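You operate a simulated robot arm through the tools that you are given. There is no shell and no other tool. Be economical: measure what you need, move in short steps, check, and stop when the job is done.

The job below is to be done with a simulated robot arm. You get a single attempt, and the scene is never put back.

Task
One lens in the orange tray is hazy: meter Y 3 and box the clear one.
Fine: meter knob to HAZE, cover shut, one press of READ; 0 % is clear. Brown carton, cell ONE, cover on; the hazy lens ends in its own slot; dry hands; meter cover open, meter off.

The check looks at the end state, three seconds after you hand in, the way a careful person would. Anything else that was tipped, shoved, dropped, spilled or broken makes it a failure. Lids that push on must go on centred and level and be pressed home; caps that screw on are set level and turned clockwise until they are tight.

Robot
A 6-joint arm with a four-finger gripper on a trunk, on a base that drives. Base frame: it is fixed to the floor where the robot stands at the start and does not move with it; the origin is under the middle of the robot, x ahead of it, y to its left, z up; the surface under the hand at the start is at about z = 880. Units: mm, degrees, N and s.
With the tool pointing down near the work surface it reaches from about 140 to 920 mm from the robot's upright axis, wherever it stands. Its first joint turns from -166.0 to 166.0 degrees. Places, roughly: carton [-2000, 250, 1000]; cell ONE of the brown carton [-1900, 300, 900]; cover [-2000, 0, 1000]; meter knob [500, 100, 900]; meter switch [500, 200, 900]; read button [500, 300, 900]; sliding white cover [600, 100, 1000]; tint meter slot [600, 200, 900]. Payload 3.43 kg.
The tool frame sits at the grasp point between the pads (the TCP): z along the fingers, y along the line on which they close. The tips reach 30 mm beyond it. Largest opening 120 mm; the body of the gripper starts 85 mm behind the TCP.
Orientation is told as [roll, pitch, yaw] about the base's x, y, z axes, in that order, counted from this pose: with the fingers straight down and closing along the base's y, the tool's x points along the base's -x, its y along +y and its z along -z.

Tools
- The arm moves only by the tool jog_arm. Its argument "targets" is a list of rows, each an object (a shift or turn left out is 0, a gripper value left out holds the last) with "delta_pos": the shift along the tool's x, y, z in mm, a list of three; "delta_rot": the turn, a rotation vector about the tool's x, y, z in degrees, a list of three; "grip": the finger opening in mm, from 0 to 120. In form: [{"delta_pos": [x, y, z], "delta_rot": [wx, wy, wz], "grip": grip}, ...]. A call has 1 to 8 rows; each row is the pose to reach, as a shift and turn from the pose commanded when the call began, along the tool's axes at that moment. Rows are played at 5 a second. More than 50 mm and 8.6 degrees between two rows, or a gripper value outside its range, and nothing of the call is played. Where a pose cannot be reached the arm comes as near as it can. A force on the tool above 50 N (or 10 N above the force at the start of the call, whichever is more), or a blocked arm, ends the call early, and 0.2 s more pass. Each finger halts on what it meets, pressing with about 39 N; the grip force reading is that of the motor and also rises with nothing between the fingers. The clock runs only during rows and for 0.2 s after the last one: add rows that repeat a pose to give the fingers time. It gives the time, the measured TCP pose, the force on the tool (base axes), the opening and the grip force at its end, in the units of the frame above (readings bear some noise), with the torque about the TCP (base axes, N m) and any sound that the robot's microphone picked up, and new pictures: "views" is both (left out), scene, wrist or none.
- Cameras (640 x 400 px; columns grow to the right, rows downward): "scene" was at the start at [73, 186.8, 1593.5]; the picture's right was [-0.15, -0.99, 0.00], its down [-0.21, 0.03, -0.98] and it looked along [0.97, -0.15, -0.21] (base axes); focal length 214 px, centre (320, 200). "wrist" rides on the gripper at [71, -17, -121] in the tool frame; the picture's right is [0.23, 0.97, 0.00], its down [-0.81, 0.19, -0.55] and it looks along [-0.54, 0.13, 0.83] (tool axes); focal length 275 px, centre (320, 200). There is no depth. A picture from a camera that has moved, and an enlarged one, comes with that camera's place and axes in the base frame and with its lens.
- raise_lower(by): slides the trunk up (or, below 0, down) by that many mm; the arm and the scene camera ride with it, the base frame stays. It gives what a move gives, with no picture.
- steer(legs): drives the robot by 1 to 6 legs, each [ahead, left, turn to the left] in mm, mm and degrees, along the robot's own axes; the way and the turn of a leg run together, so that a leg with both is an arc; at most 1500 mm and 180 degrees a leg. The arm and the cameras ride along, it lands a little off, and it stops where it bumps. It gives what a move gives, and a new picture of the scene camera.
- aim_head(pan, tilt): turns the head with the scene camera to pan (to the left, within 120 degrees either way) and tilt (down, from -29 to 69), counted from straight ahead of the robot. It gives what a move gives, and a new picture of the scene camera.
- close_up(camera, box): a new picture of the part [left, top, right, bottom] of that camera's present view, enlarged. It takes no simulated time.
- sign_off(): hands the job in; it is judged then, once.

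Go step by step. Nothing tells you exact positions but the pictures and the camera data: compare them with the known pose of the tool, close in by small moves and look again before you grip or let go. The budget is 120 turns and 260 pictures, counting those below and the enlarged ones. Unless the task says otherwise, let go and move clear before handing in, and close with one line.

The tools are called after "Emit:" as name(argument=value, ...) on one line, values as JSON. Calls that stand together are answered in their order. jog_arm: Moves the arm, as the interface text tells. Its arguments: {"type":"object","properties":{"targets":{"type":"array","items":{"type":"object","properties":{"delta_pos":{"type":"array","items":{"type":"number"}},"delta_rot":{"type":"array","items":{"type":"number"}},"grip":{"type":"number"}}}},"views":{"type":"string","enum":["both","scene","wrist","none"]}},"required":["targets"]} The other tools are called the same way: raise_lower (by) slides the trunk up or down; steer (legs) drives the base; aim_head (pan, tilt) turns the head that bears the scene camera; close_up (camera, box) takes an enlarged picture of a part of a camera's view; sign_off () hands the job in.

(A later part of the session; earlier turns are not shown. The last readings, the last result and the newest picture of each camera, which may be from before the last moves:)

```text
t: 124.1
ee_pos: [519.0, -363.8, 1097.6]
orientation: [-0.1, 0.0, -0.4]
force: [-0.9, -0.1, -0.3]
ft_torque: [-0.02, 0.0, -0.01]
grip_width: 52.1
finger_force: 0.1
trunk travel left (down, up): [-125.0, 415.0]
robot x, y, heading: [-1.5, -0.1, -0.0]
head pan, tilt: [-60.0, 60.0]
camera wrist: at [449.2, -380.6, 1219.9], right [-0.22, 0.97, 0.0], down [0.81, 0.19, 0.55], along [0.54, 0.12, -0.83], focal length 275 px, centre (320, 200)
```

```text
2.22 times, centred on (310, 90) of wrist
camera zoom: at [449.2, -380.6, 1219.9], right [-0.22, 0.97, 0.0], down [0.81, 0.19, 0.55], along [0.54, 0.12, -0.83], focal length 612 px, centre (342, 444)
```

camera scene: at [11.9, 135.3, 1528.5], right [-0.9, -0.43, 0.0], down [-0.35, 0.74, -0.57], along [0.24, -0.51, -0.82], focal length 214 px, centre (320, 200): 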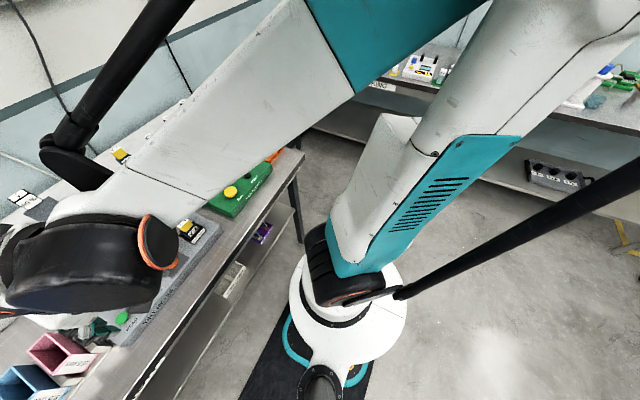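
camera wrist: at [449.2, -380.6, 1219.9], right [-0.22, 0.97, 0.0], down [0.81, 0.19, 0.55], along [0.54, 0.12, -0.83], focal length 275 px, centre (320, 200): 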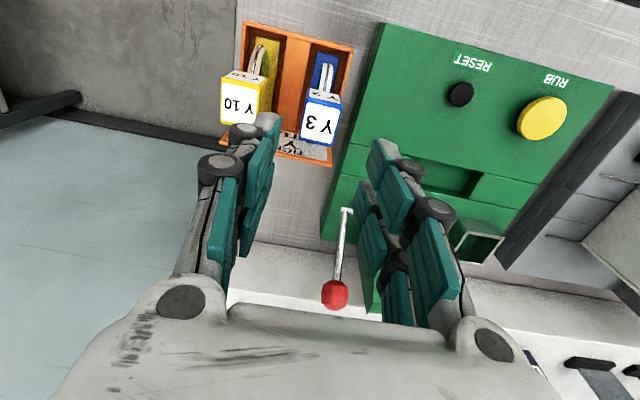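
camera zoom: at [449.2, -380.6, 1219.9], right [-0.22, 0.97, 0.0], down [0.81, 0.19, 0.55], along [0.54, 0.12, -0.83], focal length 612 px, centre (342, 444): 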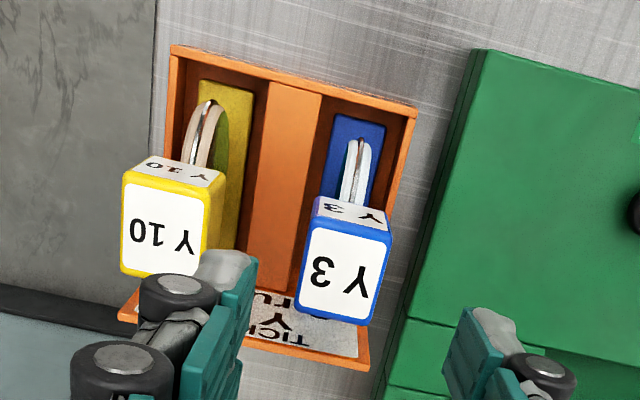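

Y 3 is back in its blue slot. Now moving over Y 10 (~[519.5,-431]).

Emit:
jog_arm(targets=[{"delta_pos": [0, -34, 0], "grip": 54}, {"delta_pos": [0, -67, 0]}, {"delta_pos": [0, -67, 35]}, {"delta_pos": [0, -67, 62]}, {"delta_pos": [0, -67, 62]}], views="wrist")

Emit:
close_up(camera="wrist", box=[190, 40, 450, 240])

```text
t: 125.3
ee_pos: [520.7, -433.6, 1033.6]
orientation: [-0.1, 0.1, -0.3]
force: [0.9, -0.5, -0.1]
ft_torque: [0.01, -0.02, 0.0]
grip_width: 54.0
finger_force: 0.0
trunk travel left (down, up): [-125.0, 415.0]
robot x, y, heading: [-3.5, -0.3, -0.2]
head pan, tilt: [-60.0, 60.0]
camera wrist: at [450.5, -449.2, 1155.7], right [-0.22, 0.97, 0.0], down [0.81, 0.19, 0.55], along [0.54, 0.12, -0.83], focal length 275 px, centre (320, 200)
```

wrist: 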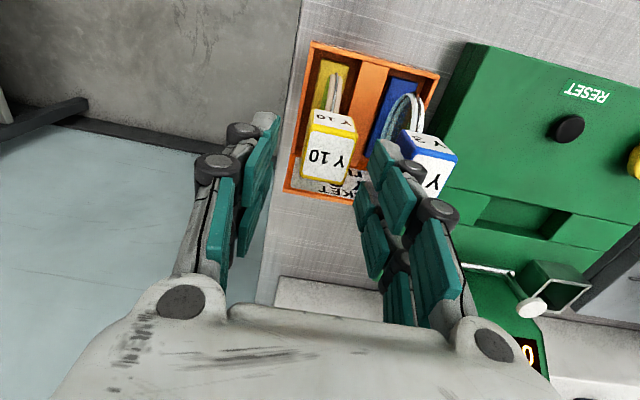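

```text
2.00 times, centred on (320, 140) of wrist
camera zoom: at [450.5, -449.2, 1155.7], right [-0.22, 0.97, 0.0], down [0.81, 0.19, 0.55], along [0.54, 0.12, -0.83], focal length 551 px, centre (320, 320)
```

zoom: 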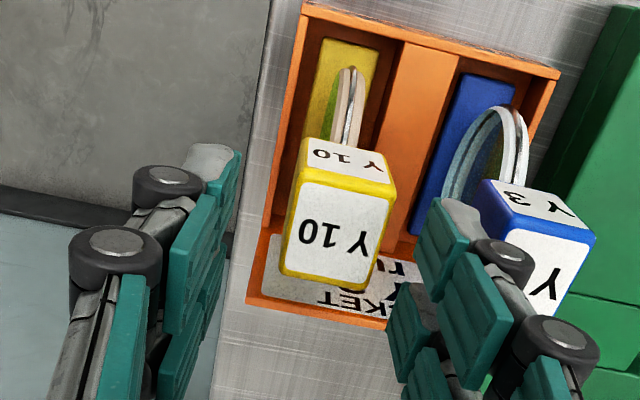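

Emit:
jog_arm(targets=[{"delta_pos": [1, 3.5, 0], "delta_rot": [0, 0, 1.5]}, {"delta_pos": [1, 3.5, 25], "delta_rot": [0, 0, 1.5]}, {"delta_pos": [1, 3.5, 46], "delta_rot": [0, 0, 1.5]}, {"delta_pos": [1, 3.5, 46], "delta_rot": [0, 0, 1.5]}], views="wrist")

Emit:
close_up(camera="wrist", box=[190, 40, 450, 240])

```text
t: 126.3
ee_pos: [519.0, -428.6, 989.1]
orientation: [-0.1, 0.0, -2.0]
force: [0.3, -0.7, -0.7]
ft_torque: [0.03, 0.0, -0.01]
grip_width: 53.8
finger_force: 0.0
trunk travel left (down, up): [-125.0, 415.0]
robot x, y, heading: [-0.6, 3.1, 0.0]
head pan, tilt: [-60.0, 60.0]
camera wrist: at [448.5, -442.7, 1110.5], right [-0.2, 0.98, 0.0], down [0.82, 0.17, 0.55], along [0.54, 0.11, -0.83], focal length 275 px, centre (320, 200)
```

wrist: 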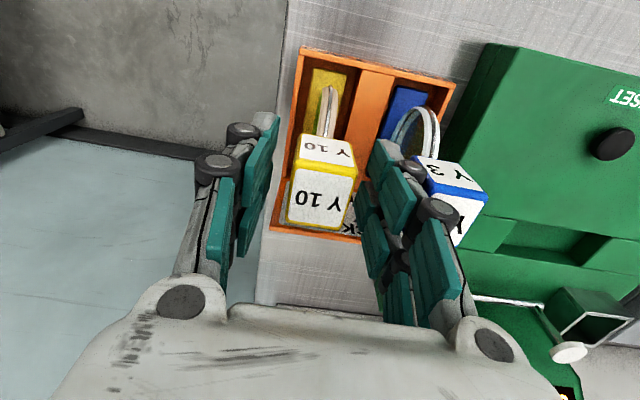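

```text
2.00 times, centred on (320, 140) of wrist
camera zoom: at [448.5, -442.7, 1110.5], right [-0.2, 0.98, 0.0], down [0.82, 0.17, 0.55], along [0.54, 0.11, -0.83], focal length 551 px, centre (320, 320)
```

zoom: 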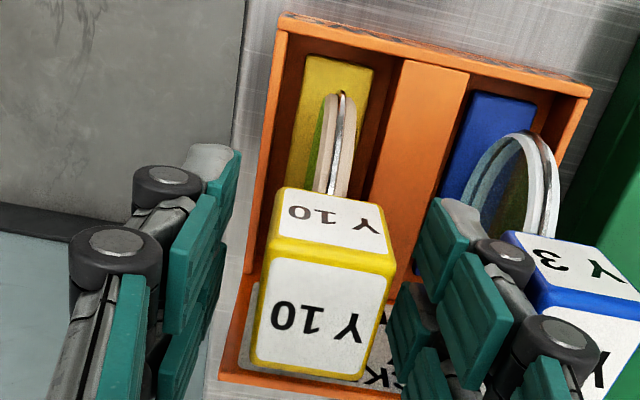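

Emit:
jog_arm(targets=[{"grip": 40}, {"grip": 32}, {"grip": 24}, {"grip": 24}, {"grip": 24}, {"delta_pos": [0, 0, -15]}, {"delta_pos": [0, 0, -55]}, {"delta_pos": [0, 0, -100]}], views="none")

Emit:
jog_arm(targets=[{"delta_pos": [0, 0, -45], "delta_rot": [0, 0, -1.5]}, {"delta_pos": [40, 0, -60], "delta_rot": [0, 0, -1.5]}, {"delta_pos": [85, 0, -60], "delta_rot": [0, 0, -1.5]}, {"delta_pos": [130, 0, -60], "delta_rot": [0, 0, -1.5]}, {"delta_pos": [165, 0, -60], "delta_rot": [0, 0, -1.5]}], views="both")

Emit:
close_up(camera="wrist", box=[200, 40, 440, 220])

```text
t: 128.1
ee_pos: [518.5, -426.9, 1090.4]
orientation: [-0.1, 0.0, -1.9]
force: [0.6, -0.1, 0.2]
ft_torque: [0.0, -0.01, -0.02]
grip_width: 28.6
finger_force: 39.4
trunk travel left (down, up): [-125.0, 415.0]
robot x, y, heading: [1.5, 0.2, -0.1]
head pan, tilt: [-60.0, 60.0]
```

```text
t: 129.3
ee_pos: [351.0, -423.3, 1149.9]
orientation: [0.0, 0.0, -0.3]
force: [-0.8, 0.4, -0.7]
ft_torque: [0.01, 0.01, -0.03]
grip_width: 28.9
finger_force: 39.3
trunk travel left (down, up): [-125.0, 415.0]
robot x, y, heading: [2.2, -1.2, 0.1]
head pan, tilt: [-60.0, 60.0]
camera scene: at [14.4, 142.7, 1522.8], right [-0.87, -0.5, 0.0], down [-0.43, 0.75, -0.5], along [0.25, -0.43, -0.87], focal length 214 px, centre (320, 200)
camera wrist: at [280.4, -439.7, 1271.4], right [-0.22, 0.97, 0.0], down [0.81, 0.19, 0.55], along [0.54, 0.12, -0.83], focal length 275 px, centre (320, 200)
```

scene: 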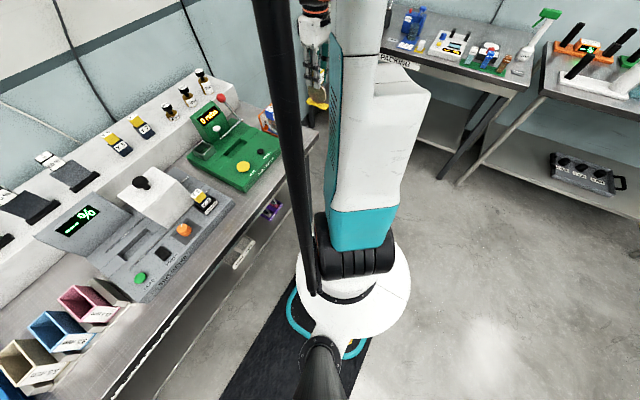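
wrist: 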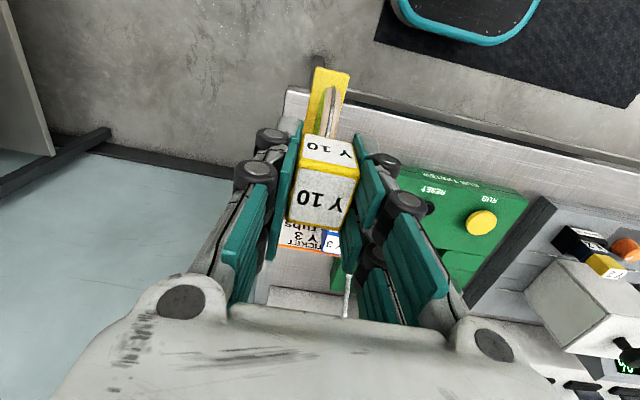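

```text
2.22 times, centred on (320, 130) of wrist
camera zoom: at [280.4, -439.7, 1271.4], right [-0.22, 0.97, 0.0], down [0.81, 0.19, 0.55], along [0.54, 0.12, -0.83], focal length 612 px, centre (320, 356)
```

zoom: 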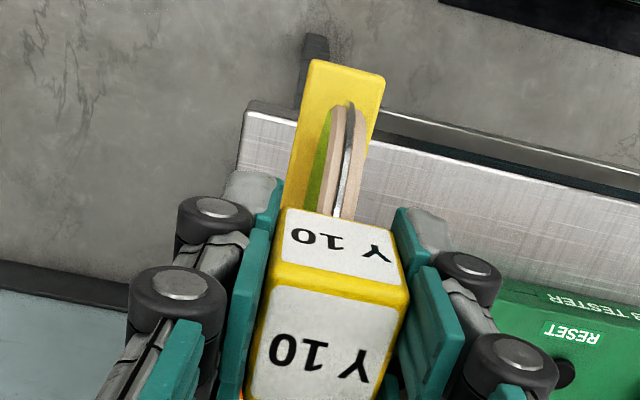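

Y 10 is held. Aiming the head forward, then backing away and turning right-about to face the packing bench behind.

Emit:
aim_head(pan=0, tilt=35)

Emit:
steer(legs=[[-500, 0, 0], [0, 0, -180], [300, 0, 0]])

```text
t: 130.6
ee_pos: [353.1, -422.6, 1149.4]
orientation: [-0.1, 0.0, -0.3]
force: [0.6, 0.4, -0.2]
ft_torque: [-0.02, 0.03, -0.05]
grip_width: 28.5
finger_force: 39.1
trunk travel left (down, up): [-125.0, 415.0]
robot x, y, heading: [-1.4, -0.9, -0.1]
head pan, tilt: [0.0, 35.0]
camera scene: at [69.7, 200.0, 1557.1], right [0.0, -1.0, 0.0], down [-0.57, 0.0, -0.82], along [0.82, 0.0, -0.57], focal length 214 px, centre (320, 200)
```

scene: 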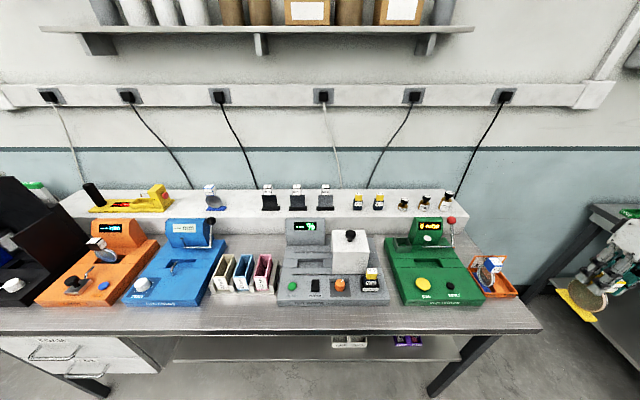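

```text
t: 142.7
ee_pos: [-1136.3, 454.0, 1149.1]
orientation: [-0.1, -0.1, 177.0]
force: [-0.1, 0.0, -0.9]
ft_torque: [0.03, 0.05, -0.02]
grip_width: 28.6
finger_force: 39.0
trunk travel left (down, up): [-125.0, 415.0]
robot x, y, heading: [-803.4, 13.2, 177.2]
head pan, tilt: [0.0, 35.0]
camera scene: at [-881.8, -180.0, 1557.1], right [0.05, 1.0, 0.0], down [0.57, -0.03, -0.82], along [-0.82, 0.04, -0.57], focal length 214 px, centre (320, 200)
```

scene: 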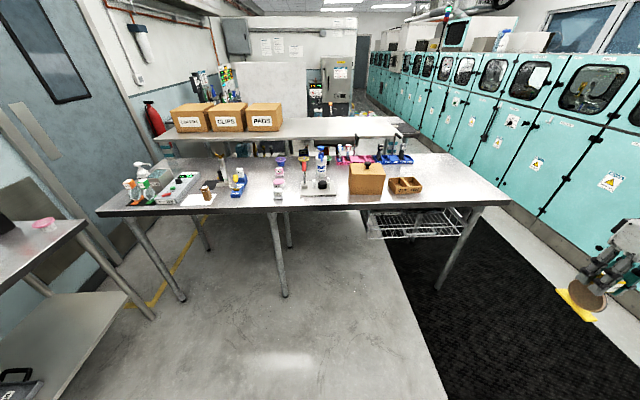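

Emit:
close_up(camera="scene", box=[260, 130, 460, 230])

```text
3.20 times, centred on (360, 180) of scene
camera zoom: at [-881.8, -180.0, 1557.1], right [0.05, 1.0, 0.0], down [0.57, -0.03, -0.82], along [-0.82, 0.04, -0.57], focal length 686 px, centre (192, 264)
```

zoom: 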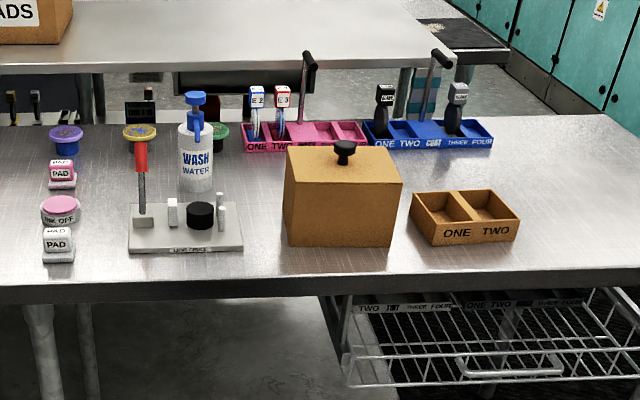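

The carton (cells ONE, TWO) is near [-1913,350] and the big box cover near [-1941,143]. Driving up to the bench, squared to it.

Emit:
steer(legs=[[0, 0, 2.8], [300, -217, 0], [230, 0, 0]])

```text
t: 146.8
ee_pos: [-1689.2, 655.3, 1150.1]
orientation: [-0.1, 0.0, 179.4]
force: [0.1, -0.1, -1.0]
ft_torque: [-0.02, 0.05, -0.04]
grip_width: 28.7
finger_force: 38.9
trunk travel left (down, up): [-125.0, 415.0]
robot x, y, heading: [-1339.2, 231.7, 179.5]
head pan, tilt: [0.0, 35.0]
camera scene: at [-1408.2, 32.8, 1557.1], right [0.01, 1.0, 0.0], down [0.57, 0.0, -0.82], along [-0.82, 0.01, -0.57], focal length 214 px, centre (320, 200)
```

scene: 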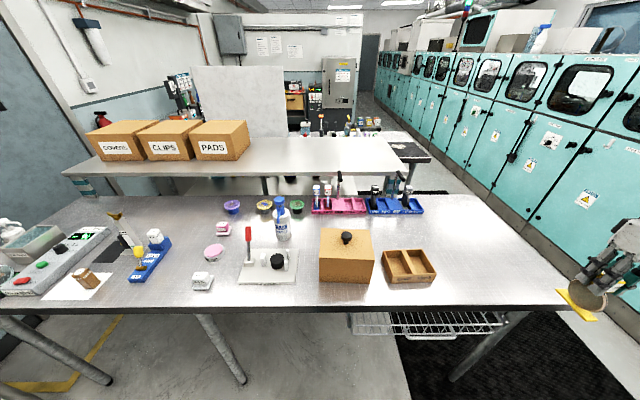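

Emit:
close_up(camera="scene", box=[300, 220, 460, 300])

```text
4.00 times, centred on (380, 260) of scene
camera zoom: at [-1408.2, 32.8, 1557.1], right [0.01, 1.0, 0.0], down [0.57, 0.0, -0.82], along [-0.82, 0.01, -0.57], focal length 858 px, centre (80, -40)
```

zoom: 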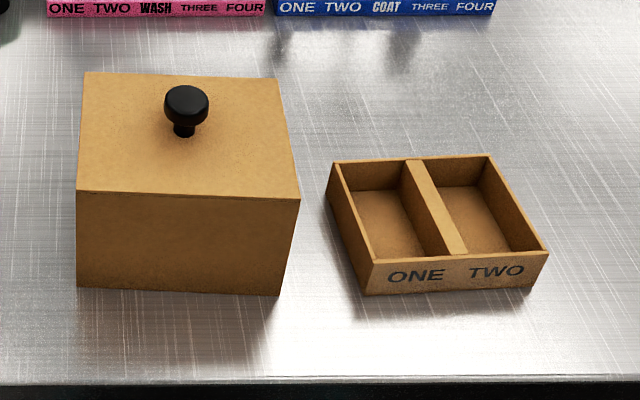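

Carton is about 158 × 115 mm, centred near [-1927,368], yawed ~3.6°; the cover stands beside it. Moving the lens closer to view the cells with the wrist camera.

Emit:
jog_arm(targets=[{"delta_pos": [-28, 33, 0]}, {"delta_pos": [-56, 66, 0]}, {"delta_pos": [-84, 99, 0]}, {"delta_pos": [-112, 132, 0]}, {"delta_pos": [-140, 165, 0]}, {"delta_pos": [-168, 198, 0]}, {"delta_pos": [-190, 225, 0]}, {"delta_pos": [-190, 225, 0]}], views="wrist")

Emit:
close_up(camera="wrist", box=[200, 0, 520, 200])

```text
t: 148.6
ee_pos: [-1880.6, 434.6, 1150.3]
orientation: [-0.1, 0.1, 179.3]
force: [-0.9, 0.0, -0.1]
ft_torque: [0.02, -0.02, 0.0]
grip_width: 28.4
finger_force: 38.7
trunk travel left (down, up): [-125.0, 415.0]
robot x, y, heading: [-1338.4, 233.9, 179.6]
head pan, tilt: [0.0, 35.0]
camera wrist: at [-1807.9, 447.8, 1273.0], right [0.22, -0.98, 0.0], down [-0.81, -0.18, 0.55], along [-0.54, -0.12, -0.83], focal length 275 px, centre (320, 200)
```

wrist: 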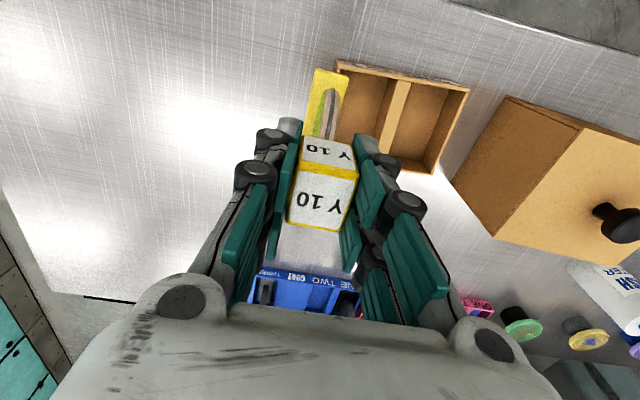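

```text
2.00 times, centred on (360, 100) of wrist
camera zoom: at [-1807.9, 447.8, 1273.0], right [0.22, -0.98, 0.0], down [-0.81, -0.18, 0.55], along [-0.54, -0.12, -0.83], focal length 551 px, centre (240, 400)
```

zoom: 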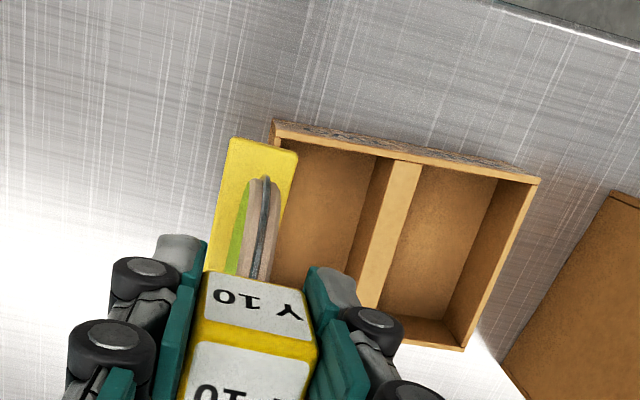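

Triangulating both cameras puts the carton rim at z≈952 and cell ONE centred near [-1890,303] (matches the hint). Moving over it with a 4° yaw.

Emit:
jog_arm(targets=[{"delta_pos": [-2, 40, 0], "delta_rot": [0, 0, -2]}, {"delta_pos": [-5, 85, 0], "delta_rot": [0, 0, -4]}, {"delta_pos": [-8, 131, 0], "delta_rot": [0, 0, -4]}, {"delta_pos": [-8, 131, 30], "delta_rot": [0, 0, -4]}, {"delta_pos": [-8, 131, 60], "delta_rot": [0, 0, -4]}, {"delta_pos": [-8, 131, 60], "delta_rot": [0, 0, -4]}], views="both")

Emit:
close_up(camera="wrist", box=[200, 0, 440, 150])

Emit:
close_up(camera="scene", box=[300, 200, 460, 300])

```text
t: 150.0
ee_pos: [-1889.5, 302.1, 1089.4]
orientation: [-0.1, 0.1, -176.7]
force: [0.2, -0.2, -0.6]
ft_torque: [0.03, -0.02, -0.01]
grip_width: 28.6
finger_force: 39.0
trunk travel left (down, up): [-125.0, 415.0]
robot x, y, heading: [-1340.8, 233.4, 179.7]
head pan, tilt: [0.0, 35.0]
camera scene: at [-1408.1, 32.5, 1557.1], right [0.01, 1.0, 0.0], down [0.57, 0.0, -0.82], along [-0.82, 0.01, -0.57], focal length 214 px, centre (320, 200)
camera wrist: at [-1818.5, 322.8, 1211.3], right [0.29, -0.96, 0.0], down [-0.8, -0.24, 0.55], along [-0.53, -0.16, -0.83], focal length 275 px, centre (320, 200)
```

scene: 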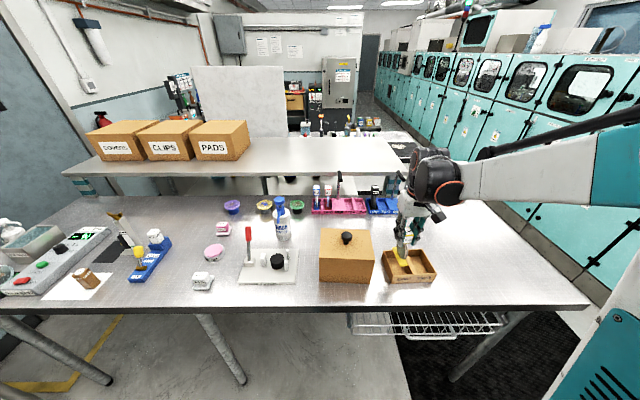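
wrist: 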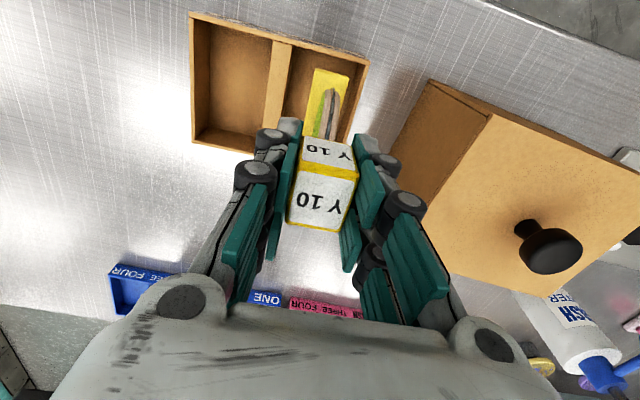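

```text
2.67 times, centred on (320, 75) of wrist
camera zoom: at [-1818.5, 322.8, 1211.3], right [0.29, -0.96, 0.0], down [-0.8, -0.24, 0.55], along [-0.53, -0.16, -0.83], focal length 734 px, centre (320, 533)
```

zoom: 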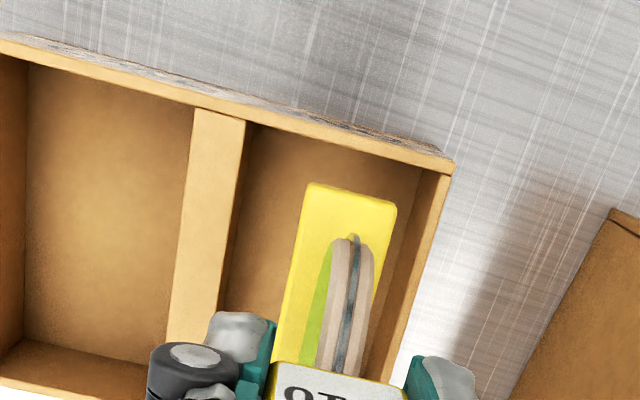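

```text
4.00 times, centred on (380, 250) of scene
camera zoom: at [-1408.1, 32.5, 1557.1], right [0.01, 1.0, 0.0], down [0.57, 0.0, -0.82], along [-0.82, 0.01, -0.57], focal length 858 px, centre (80, 0)
```

zoom: 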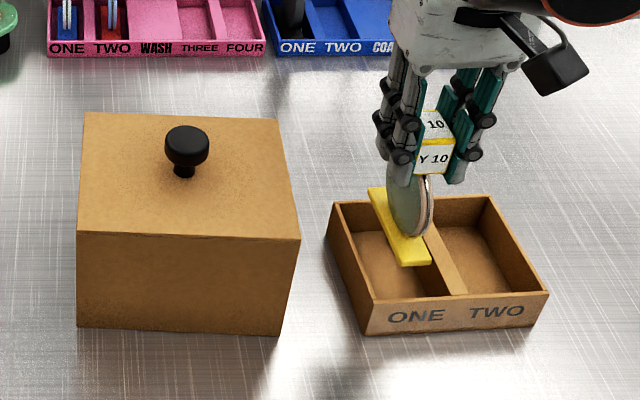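

Aligned in cell ONE (≥5 mm clearance all round). Lowering.

Emit:
jog_arm(targets=[{"delta_pos": [0, -2, 25]}, {"delta_pos": [0, -2, 45]}, {"delta_pos": [0, -2, 58]}, {"delta_pos": [0, -2, 58]}], views="wrist")

Emit:
close_up(camera="wrist", box=[200, 0, 440, 150])

Emit:
close_up(camera="scene", box=[340, 200, 460, 300])

```text
t: 151.0
ee_pos: [-1887.6, 305.2, 1030.0]
orientation: [-0.1, 0.1, -176.7]
force: [-0.4, 0.2, -1.1]
ft_torque: [0.02, -0.03, 0.03]
grip_width: 28.6
finger_force: 38.7
trunk travel left (down, up): [-125.0, 415.0]
robot x, y, heading: [-1337.5, 231.6, 179.5]
head pan, tilt: [0.0, 35.0]
camera wrist: at [-1818.3, 324.4, 1151.9], right [0.29, -0.96, 0.0], down [-0.8, -0.24, 0.55], along [-0.53, -0.16, -0.83], focal length 275 px, centre (320, 200)
```

wrist: 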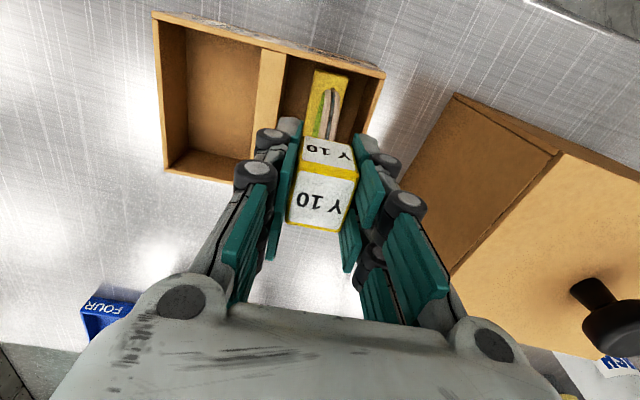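

```text
2.67 times, centred on (320, 75) of wrist
camera zoom: at [-1818.3, 324.4, 1151.9], right [0.29, -0.96, 0.0], down [-0.8, -0.24, 0.55], along [-0.53, -0.16, -0.83], focal length 734 px, centre (320, 533)
```

zoom: 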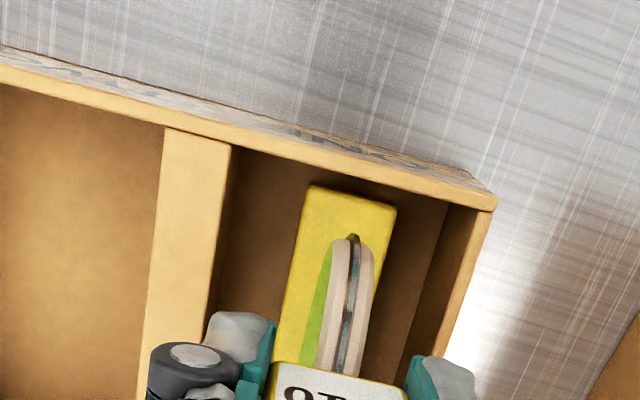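

```text
4.00 times, centred on (400, 250) of scene
camera zoom: at [-1408.2, 32.6, 1557.1], right [0.01, 1.0, 0.0], down [0.57, 0.0, -0.82], along [-0.82, 0.01, -0.57], focal length 858 px, centre (0, 0)
```

zoom: 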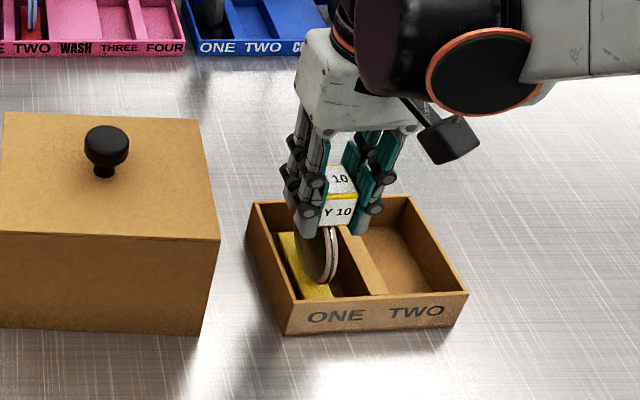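

Emit:
jog_arm(targets=[{"delta_pos": [0, 0, 2]}, {"delta_pos": [0, 0, 4]}, {"delta_pos": [0, 0, 6]}, {"delta_pos": [0, 0, 8]}, {"delta_pos": [0, 0, 9]}], views="none")

```text
t: 152.2
ee_pos: [-1889.6, 304.8, 1019.9]
orientation: [-0.1, 0.0, -176.7]
force: [-0.2, 0.4, 0.8]
ft_torque: [-0.01, 0.01, -0.01]
grip_width: 28.6
finger_force: 39.2
trunk travel left (down, up): [-125.0, 415.0]
robot x, y, heading: [-1339.5, 227.5, 179.5]
head pan, tilt: [0.0, 35.0]
```

Emit:
jog_arm(targets=[{"delta_pos": [0, 0, 1.5]}, {"delta_pos": [0, 0, 3]}, {"delta_pos": [0, 0, 4.5]}], views="none")

```text
t: 153.0
ee_pos: [-1889.3, 304.2, 1019.2]
orientation: [-0.1, -0.2, -176.7]
force: [-6.5, 1.8, 34.9]
ft_torque: [0.11, 0.3, 0.0]
grip_width: 28.8
finger_force: 39.0
trunk travel left (down, up): [-125.0, 415.0]
robot x, y, heading: [-1338.7, 231.2, 179.8]
head pan, tilt: [0.0, 35.0]
```

Seated. Releasing and lifting away.

Emit:
jog_arm(targets=[{"delta_pos": [0, 0, -3]}, {"delta_pos": [0, 0, -3], "grip": 42}, {"delta_pos": [0, 0, -3], "grip": 54}, {"delta_pos": [0, 0, -3], "grip": 54}, {"delta_pos": [0, 0, -30]}, {"delta_pos": [0, 0, -75]}, {"delta_pos": [0, 0, -120]}, {"delta_pos": [20, 0, -160]}], views="wrist")

Emit:
close_up(camera="wrist", box=[180, 0, 440, 160])

Emit:
close_up(camera="scene", box=[300, 200, 460, 300])

```text
t: 154.8
ee_pos: [-1870.1, 305.5, 1176.9]
orientation: [-0.1, -0.1, -176.8]
force: [-0.2, -0.3, 0.5]
ft_torque: [-0.04, -0.01, 0.04]
grip_width: 54.0
finger_force: 0.0
trunk travel left (down, up): [-125.0, 415.0]
robot x, y, heading: [-1338.0, 228.5, 179.6]
head pan, tilt: [0.0, 35.0]
camera wrist: at [-1798.5, 326.0, 1298.2], right [0.29, -0.96, 0.0], down [-0.8, -0.24, 0.55], along [-0.53, -0.16, -0.83], focal length 275 px, centre (320, 200)
```

wrist: 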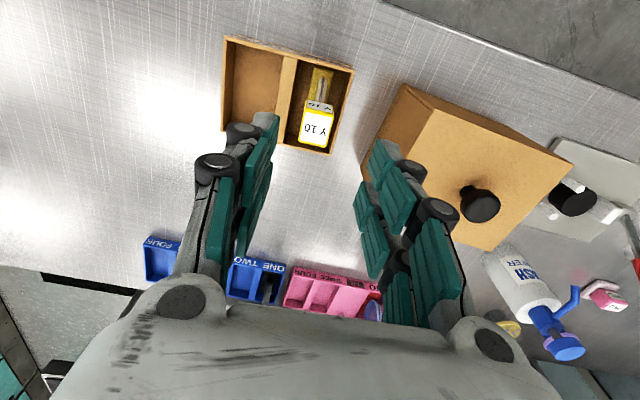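

```text
2.46 times, centred on (310, 80) of wrist
camera zoom: at [-1798.5, 326.0, 1298.2], right [0.29, -0.96, 0.0], down [-0.8, -0.24, 0.55], along [-0.53, -0.16, -0.83], focal length 678 px, centre (345, 495)
```

zoom: 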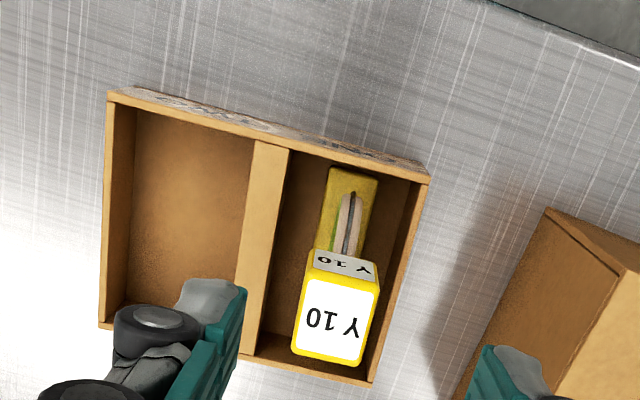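

```text
4.00 times, centred on (380, 250) of scene
camera zoom: at [-1407.7, 32.5, 1557.1], right [0.01, 1.0, 0.0], down [0.57, 0.0, -0.82], along [-0.82, 0.01, -0.57], focal length 858 px, centre (80, 0)
```

zoom: 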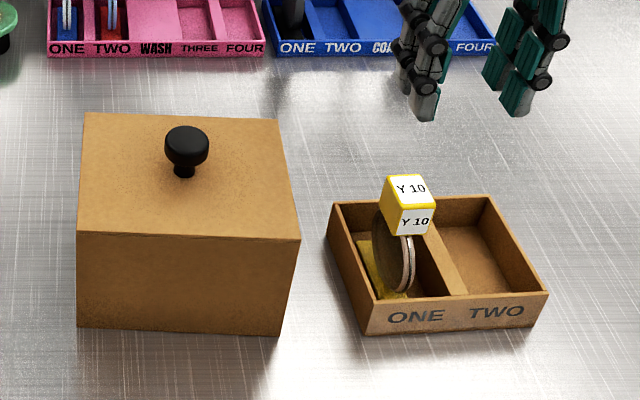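

Y 10 stands in cell ONE. Carton centre ≈[-1895.5,343], yaw ≈3.8°. Next the cover: moving above its knob (~[-1901,126,1072]).

Emit:
jog_arm(targets=[{"delta_pos": [-10, 44, 0], "delta_rot": [0, 0, 1]}, {"delta_pos": [-20, 88, 0], "delta_rot": [0, 0, 2]}, {"delta_pos": [-30, 132, 0], "delta_rot": [0, 0, 3.3]}, {"delta_pos": [-41, 177, 0], "delta_rot": [0, 0, 3.3]}, {"delta_pos": [-41, 177, 0], "delta_rot": [0, 0, 3.3]}], views="wrist")

Emit:
close_up(camera="wrist", box=[180, 20, 460, 220])

```text
t: 156.0
ee_pos: [-1901.3, 124.8, 1175.0]
orientation: [-0.1, 0.1, -180.0]
force: [-0.1, -0.6, 0.1]
ft_torque: [0.01, 0.03, 0.0]
grip_width: 54.2
finger_force: 0.0
trunk travel left (down, up): [-125.0, 415.0]
robot x, y, heading: [-1336.6, 231.5, 179.8]
head pan, tilt: [0.0, 35.0]
camera wrist: at [-1828.8, 140.4, 1296.8], right [0.23, -0.97, 0.0], down [-0.81, -0.19, 0.55], along [-0.54, -0.13, -0.83], focal length 275 px, centre (320, 200)
```

wrist: 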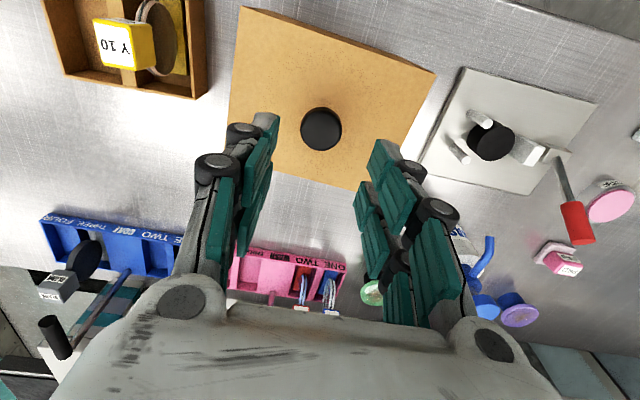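

```text
2.00 times, centred on (320, 120) of wrist
camera zoom: at [-1828.8, 140.4, 1296.8], right [0.23, -0.97, 0.0], down [-0.81, -0.19, 0.55], along [-0.54, -0.13, -0.83], focal length 551 px, centre (320, 360)
```

zoom: 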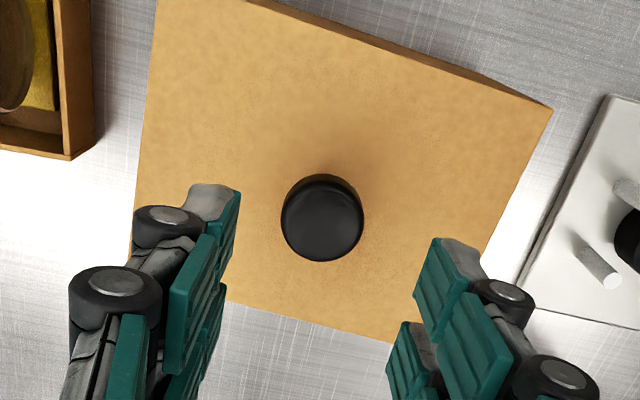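

Cover: top ≈166 × 130 mm, centred on its knob at about [-1904.6,121], yaw ≈−2.8°. Moving down on the knob and checking.

Emit:
jog_arm(targets=[{"delta_pos": [-4.5, 2.4, 30]}, {"delta_pos": [-4.5, 2.4, 60]}, {"delta_pos": [-4.5, 2.4, 78]}, {"delta_pos": [-4.5, 2.4, 78]}], views="wrist")

Emit:
close_up(camera="wrist", box=[180, 20, 460, 220])

Emit:
close_up(camera="scene", box=[280, 190, 440, 290])

```text
t: 157.0
ee_pos: [-1907.0, 123.4, 1099.1]
orientation: [-0.1, 0.0, -180.0]
force: [0.1, -0.5, -0.7]
ft_torque: [0.02, -0.01, -0.02]
grip_width: 53.7
finger_force: 0.0
trunk travel left (down, up): [-125.0, 415.0]
robot x, y, heading: [-1339.0, 231.3, 179.6]
head pan, tilt: [0.0, 35.0]
camera wrist: at [-1834.1, 140.0, 1220.3], right [0.23, -0.97, 0.0], down [-0.81, -0.19, 0.55], along [-0.54, -0.13, -0.83], focal length 275 px, centre (320, 200)
```

wrist: 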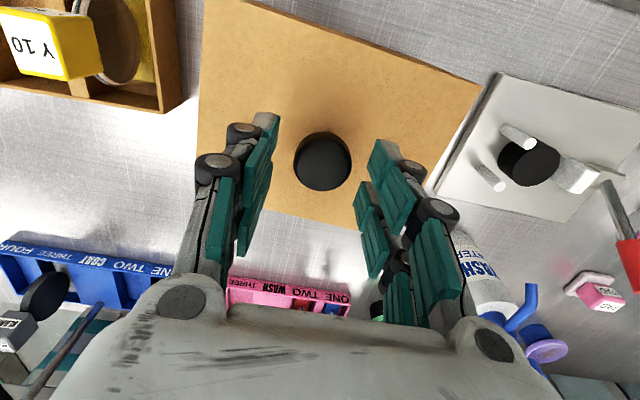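

```text
2.00 times, centred on (320, 120) of wrist
camera zoom: at [-1834.1, 140.0, 1220.3], right [0.23, -0.97, 0.0], down [-0.81, -0.19, 0.55], along [-0.54, -0.13, -0.83], focal length 551 px, centre (320, 360)
```

zoom: 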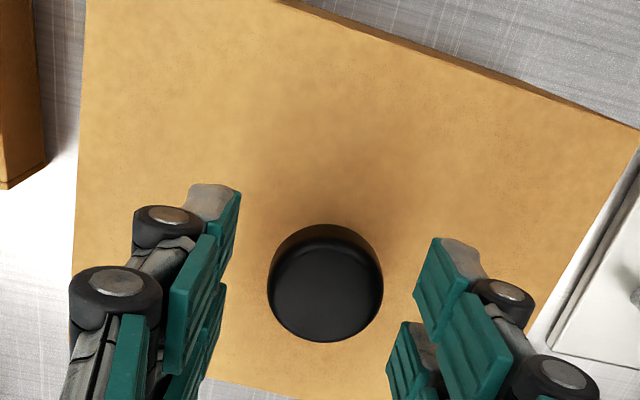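

```text
4.00 times, centred on (360, 240) of scene
camera zoom: at [-1408.2, 32.5, 1557.1], right [0.01, 1.0, 0.0], down [0.57, 0.0, -0.82], along [-0.82, 0.01, -0.57], focal length 858 px, centre (160, 40)
```

zoom: 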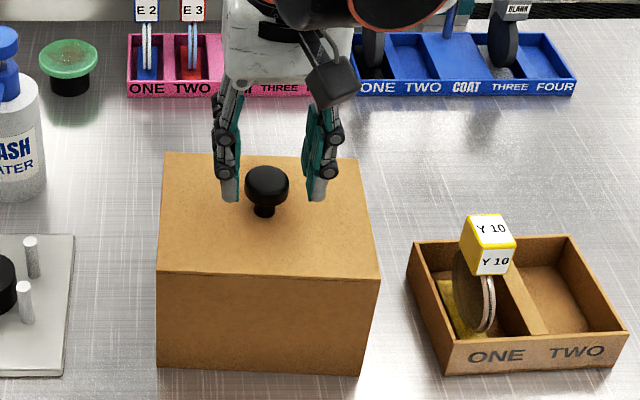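

Emit:
jog_arm(targets=[{"delta_pos": [-1, 2, 8]}, {"delta_pos": [-1, 2, 17]}, {"delta_pos": [-1, 2, 17], "grip": 42}, {"delta_pos": [-1, 2, 17], "grip": 32}, {"delta_pos": [-1, 2, 17], "grip": 26}, {"delta_pos": [-1, 2, 17], "grip": 26}, {"delta_pos": [-1, 2, 17], "grip": 26}], views="wrist")

Emit:
close_up(camera="scene", box=[280, 190, 440, 290])

```text
t: 158.6
ee_pos: [-1906.0, 123.3, 1082.3]
orientation: [-0.1, 0.0, -179.9]
force: [-0.6, 0.1, -0.5]
ft_torque: [-0.02, 0.06, 0.02]
grip_width: 33.2
finger_force: 38.8
trunk travel left (down, up): [-125.0, 415.0]
robot x, y, heading: [-1342.0, 229.0, 179.5]
head pan, tilt: [0.0, 35.0]
camera wrist: at [-1834.2, 138.6, 1203.8], right [0.23, -0.97, 0.0], down [-0.81, -0.19, 0.55], along [-0.54, -0.13, -0.83], focal length 275 px, centre (320, 200)
```

wrist: 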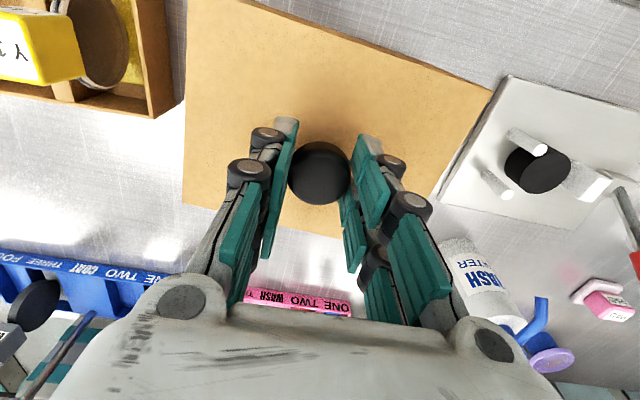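

```text
4.00 times, centred on (360, 240) of scene
camera zoom: at [-1408.1, 32.5, 1557.1], right [0.01, 1.0, 0.0], down [0.57, 0.0, -0.82], along [-0.82, 0.01, -0.57], focal length 858 px, centre (160, 40)
```

zoom: 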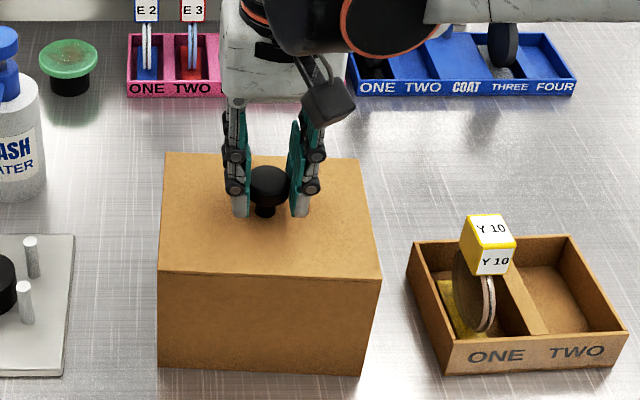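

Gripped at the knob (33 mm). Lifting 160 mm straight up.

Emit:
jog_arm(targets=[{"delta_pos": [0, 0, -10]}, {"delta_pos": [0, 0, -30]}, {"delta_pos": [0, 0, -65]}, {"delta_pos": [0, 0, -100]}, {"delta_pos": [0, 0, -135]}, {"delta_pos": [0, 0, -160]}, {"delta_pos": [0, 0, -160]}], views="both")

Emit:
close_up(camera="scene", box=[260, 150, 460, 290])

```text
t: 160.2
ee_pos: [-1906.5, 122.8, 1244.0]
orientation: [-0.2, 0.0, -180.0]
force: [0.3, -0.1, -1.5]
ft_torque: [-0.02, -0.01, -0.04]
grip_width: 33.5
finger_force: 38.6
trunk travel left (down, up): [-125.0, 415.0]
robot x, y, heading: [-1339.5, 228.5, 179.7]
head pan, tilt: [0.0, 35.0]
camera scene: at [-1408.0, 32.6, 1557.0], right [0.01, 1.0, 0.0], down [0.57, 0.0, -0.82], along [-0.82, 0.01, -0.57], focal length 214 px, centre (320, 200)
camera wrist: at [-1833.8, 138.3, 1365.3], right [0.23, -0.97, 0.0], down [-0.81, -0.19, 0.55], along [-0.54, -0.13, -0.83], focal length 275 px, centre (320, 200)
```

scene: 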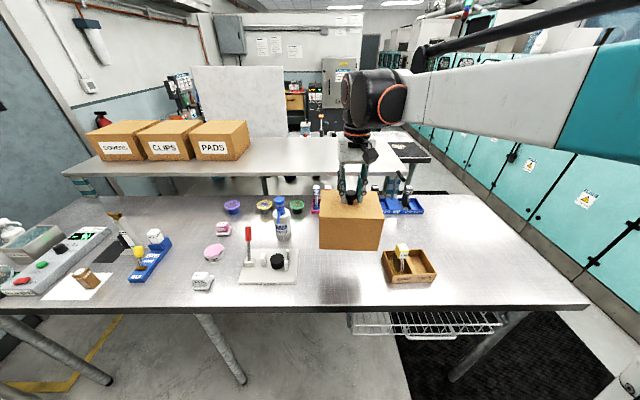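
wrist: 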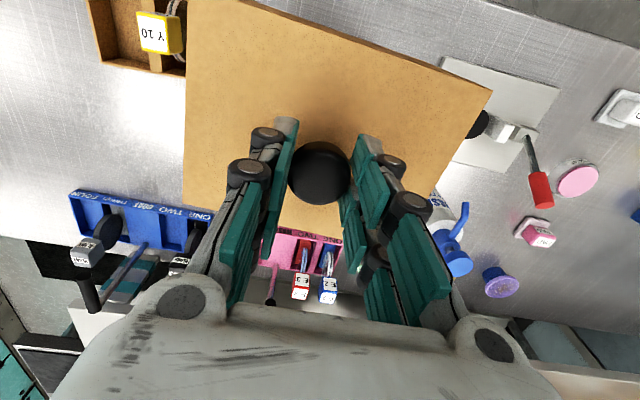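

```text
2.86 times, centred on (360, 220) of scene
camera zoom: at [-1408.0, 32.6, 1557.0], right [0.01, 1.0, 0.0], down [0.57, 0.0, -0.82], along [-0.82, 0.01, -0.57], focal length 613 px, centre (206, 143)
```

zoom: 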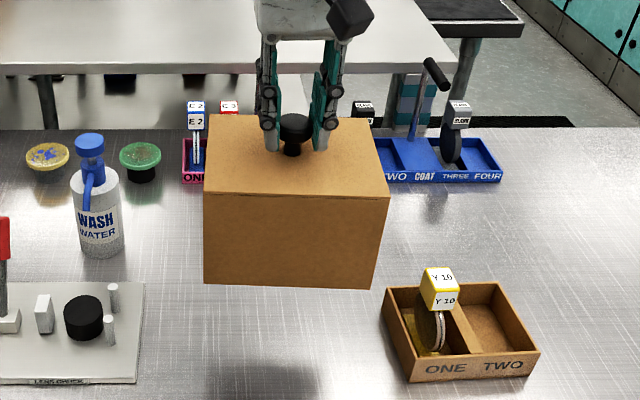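

Cover held level. Carrying it over the carton and turning it +6.6° to match.

Emit:
jog_arm(targets=[{"delta_pos": [2, -40, 0], "delta_rot": [0, 0, -1.5]}, {"delta_pos": [4, -80, 0], "delta_rot": [0, 0, -3]}, {"delta_pos": [6, -120, 0], "delta_rot": [0, 0, -4.5]}, {"delta_pos": [8, -160, 0], "delta_rot": [0, 0, -6]}, {"delta_pos": [10, -200, 0], "delta_rot": [0, 0, -6.6]}, {"delta_pos": [10.3, -221.7, 0], "delta_rot": [0, 0, -6.6]}, {"delta_pos": [10.3, -221.7, 0], "delta_rot": [0, 0, -6.6]}], views="both")

Emit:
close_up(camera="scene", box=[320, 170, 480, 290])

Emit:
close_up(camera="wrist", box=[160, 0, 520, 200])

```text
t: 161.8
ee_pos: [-1896.5, 342.8, 1241.5]
orientation: [-0.2, 0.1, -173.3]
force: [0.1, 0.6, -1.2]
ft_torque: [0.0, -0.03, 0.02]
grip_width: 33.3
finger_force: 38.3
trunk travel left (down, up): [-125.0, 415.0]
robot x, y, heading: [-1339.2, 232.9, 179.6]
head pan, tilt: [0.0, 35.0]
camera scene: at [-1408.1, 32.7, 1557.1], right [0.01, 1.0, 0.0], down [0.57, 0.0, -0.82], along [-0.82, 0.01, -0.57], focal length 214 px, centre (320, 200)
camera wrist: at [-1826.5, 366.7, 1363.7], right [0.34, -0.94, 0.0], down [-0.78, -0.29, 0.55], along [-0.52, -0.19, -0.83], focal length 275 px, centre (320, 200)
```

scene: 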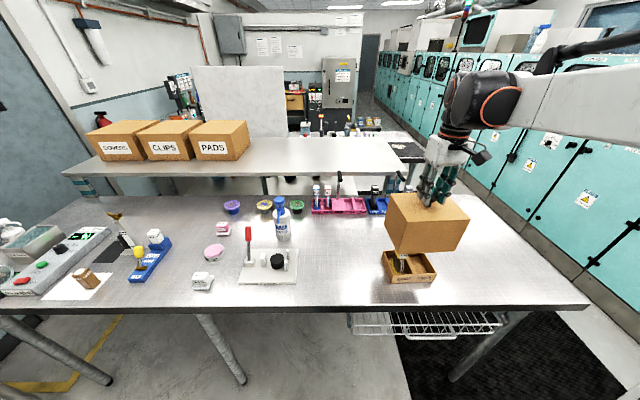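
wrist: 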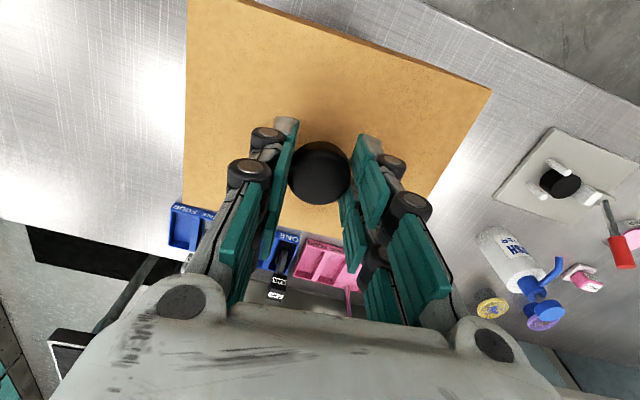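

```text
3.33 times, centred on (400, 230) of scene
camera zoom: at [-1408.1, 32.7, 1557.1], right [0.01, 1.0, 0.0], down [0.57, 0.0, -0.82], along [-0.82, 0.01, -0.57], focal length 715 px, centre (53, 100)
```

zoom: 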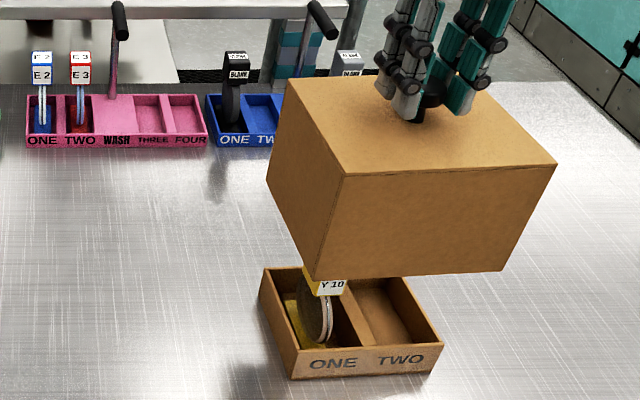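

```text
1.78 times, centred on (340, 100) of wrist
camera zoom: at [-1826.5, 366.7, 1363.7], right [0.34, -0.94, 0.0], down [-0.78, -0.29, 0.55], along [-0.52, -0.19, -0.83], focal length 489 px, centre (284, 378)
```

zoom: 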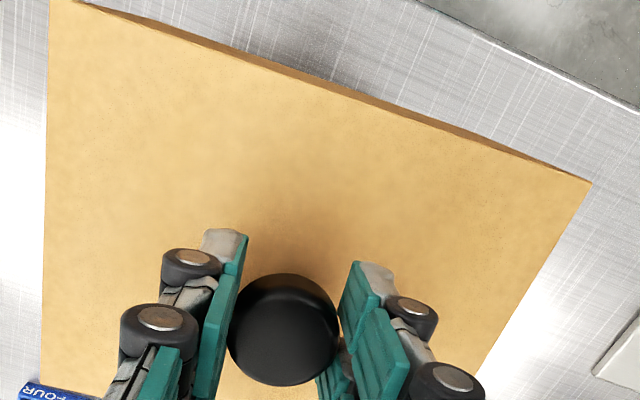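

Lowering so the cover's skirt comes near the carton, then comparing overhang on both sides.

Emit:
jog_arm(targets=[{"delta_pos": [0.8, -2.9, 20]}, {"delta_pos": [0.8, -2.9, 45]}, {"delta_pos": [0.8, -2.9, 70]}, {"delta_pos": [0.8, -2.9, 90]}, {"delta_pos": [0.8, -2.9, 100]}, {"delta_pos": [0.8, -2.9, 100]}], views="wrist")

Emit:
close_up(camera="scene", box=[350, 200, 470, 290])

```text
t: 163.2
ee_pos: [-1895.1, 347.5, 1141.8]
orientation: [0.0, 0.1, -173.4]
force: [1.0, -0.2, -1.1]
ft_torque: [0.0, 0.01, 0.0]
grip_width: 33.3
finger_force: 38.4
trunk travel left (down, up): [-125.0, 415.0]
robot x, y, heading: [-1337.7, 235.1, 179.6]
head pan, tilt: [0.0, 35.0]
camera wrist: at [-1826.0, 370.8, 1262.9], right [0.34, -0.94, 0.0], down [-0.78, -0.29, 0.55], along [-0.52, -0.19, -0.83], focal length 275 px, centre (320, 200)
```

wrist: 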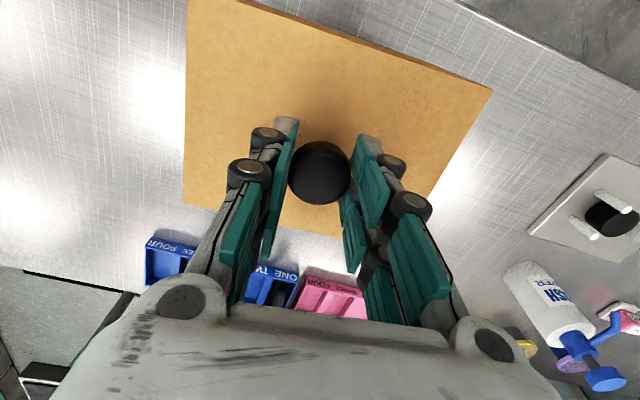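

```text
4.44 times, centred on (410, 245) of scene
camera zoom: at [-1408.1, 32.7, 1557.1], right [0.01, 1.0, 0.0], down [0.57, 0.0, -0.82], along [-0.82, 0.01, -0.57], focal length 953 px, centre (-80, 0)
```

zoom: 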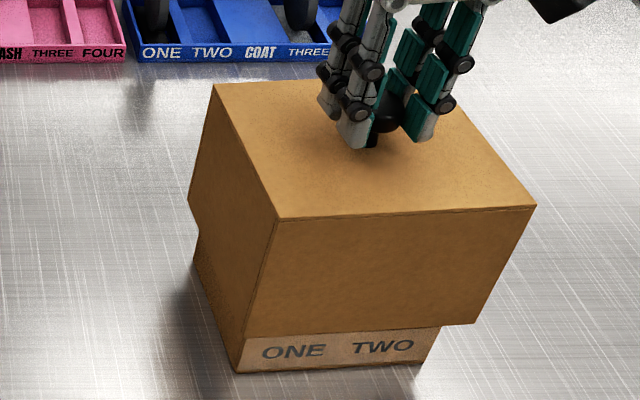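

In the scene view the cover and carton are centred to within about 1 mm (y 351.4 vs 350.9, equal front overhang, equal yaw). Lowering on.

Emit:
jog_arm(targets=[{"delta_pos": [0, 0, 8]}, {"delta_pos": [0, 0, 16]}, {"delta_pos": [0, 0, 24]}, {"delta_pos": [0, 0, 32]}, {"delta_pos": [0, 0, 36]}], views="none")

Emit:
close_up(camera="scene", box=[350, 200, 470, 290])

```text
t: 164.4
ee_pos: [-1894.7, 347.7, 1104.9]
orientation: [-0.1, 0.1, -173.4]
force: [-0.4, -0.5, -1.9]
ft_torque: [0.01, 0.01, -0.01]
grip_width: 33.3
finger_force: 38.5
trunk travel left (down, up): [-125.0, 415.0]
robot x, y, heading: [-1337.5, 229.8, 179.8]
head pan, tilt: [0.0, 35.0]
```

```text
4.44 times, centred on (410, 245) of scene
camera zoom: at [-1408.1, 32.7, 1557.1], right [0.01, 1.0, 0.0], down [0.57, 0.0, -0.82], along [-0.82, 0.01, -0.57], focal length 953 px, centre (-80, 0)
```

zoom: 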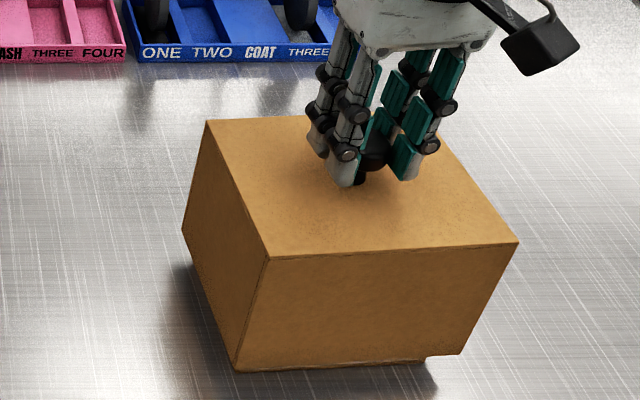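

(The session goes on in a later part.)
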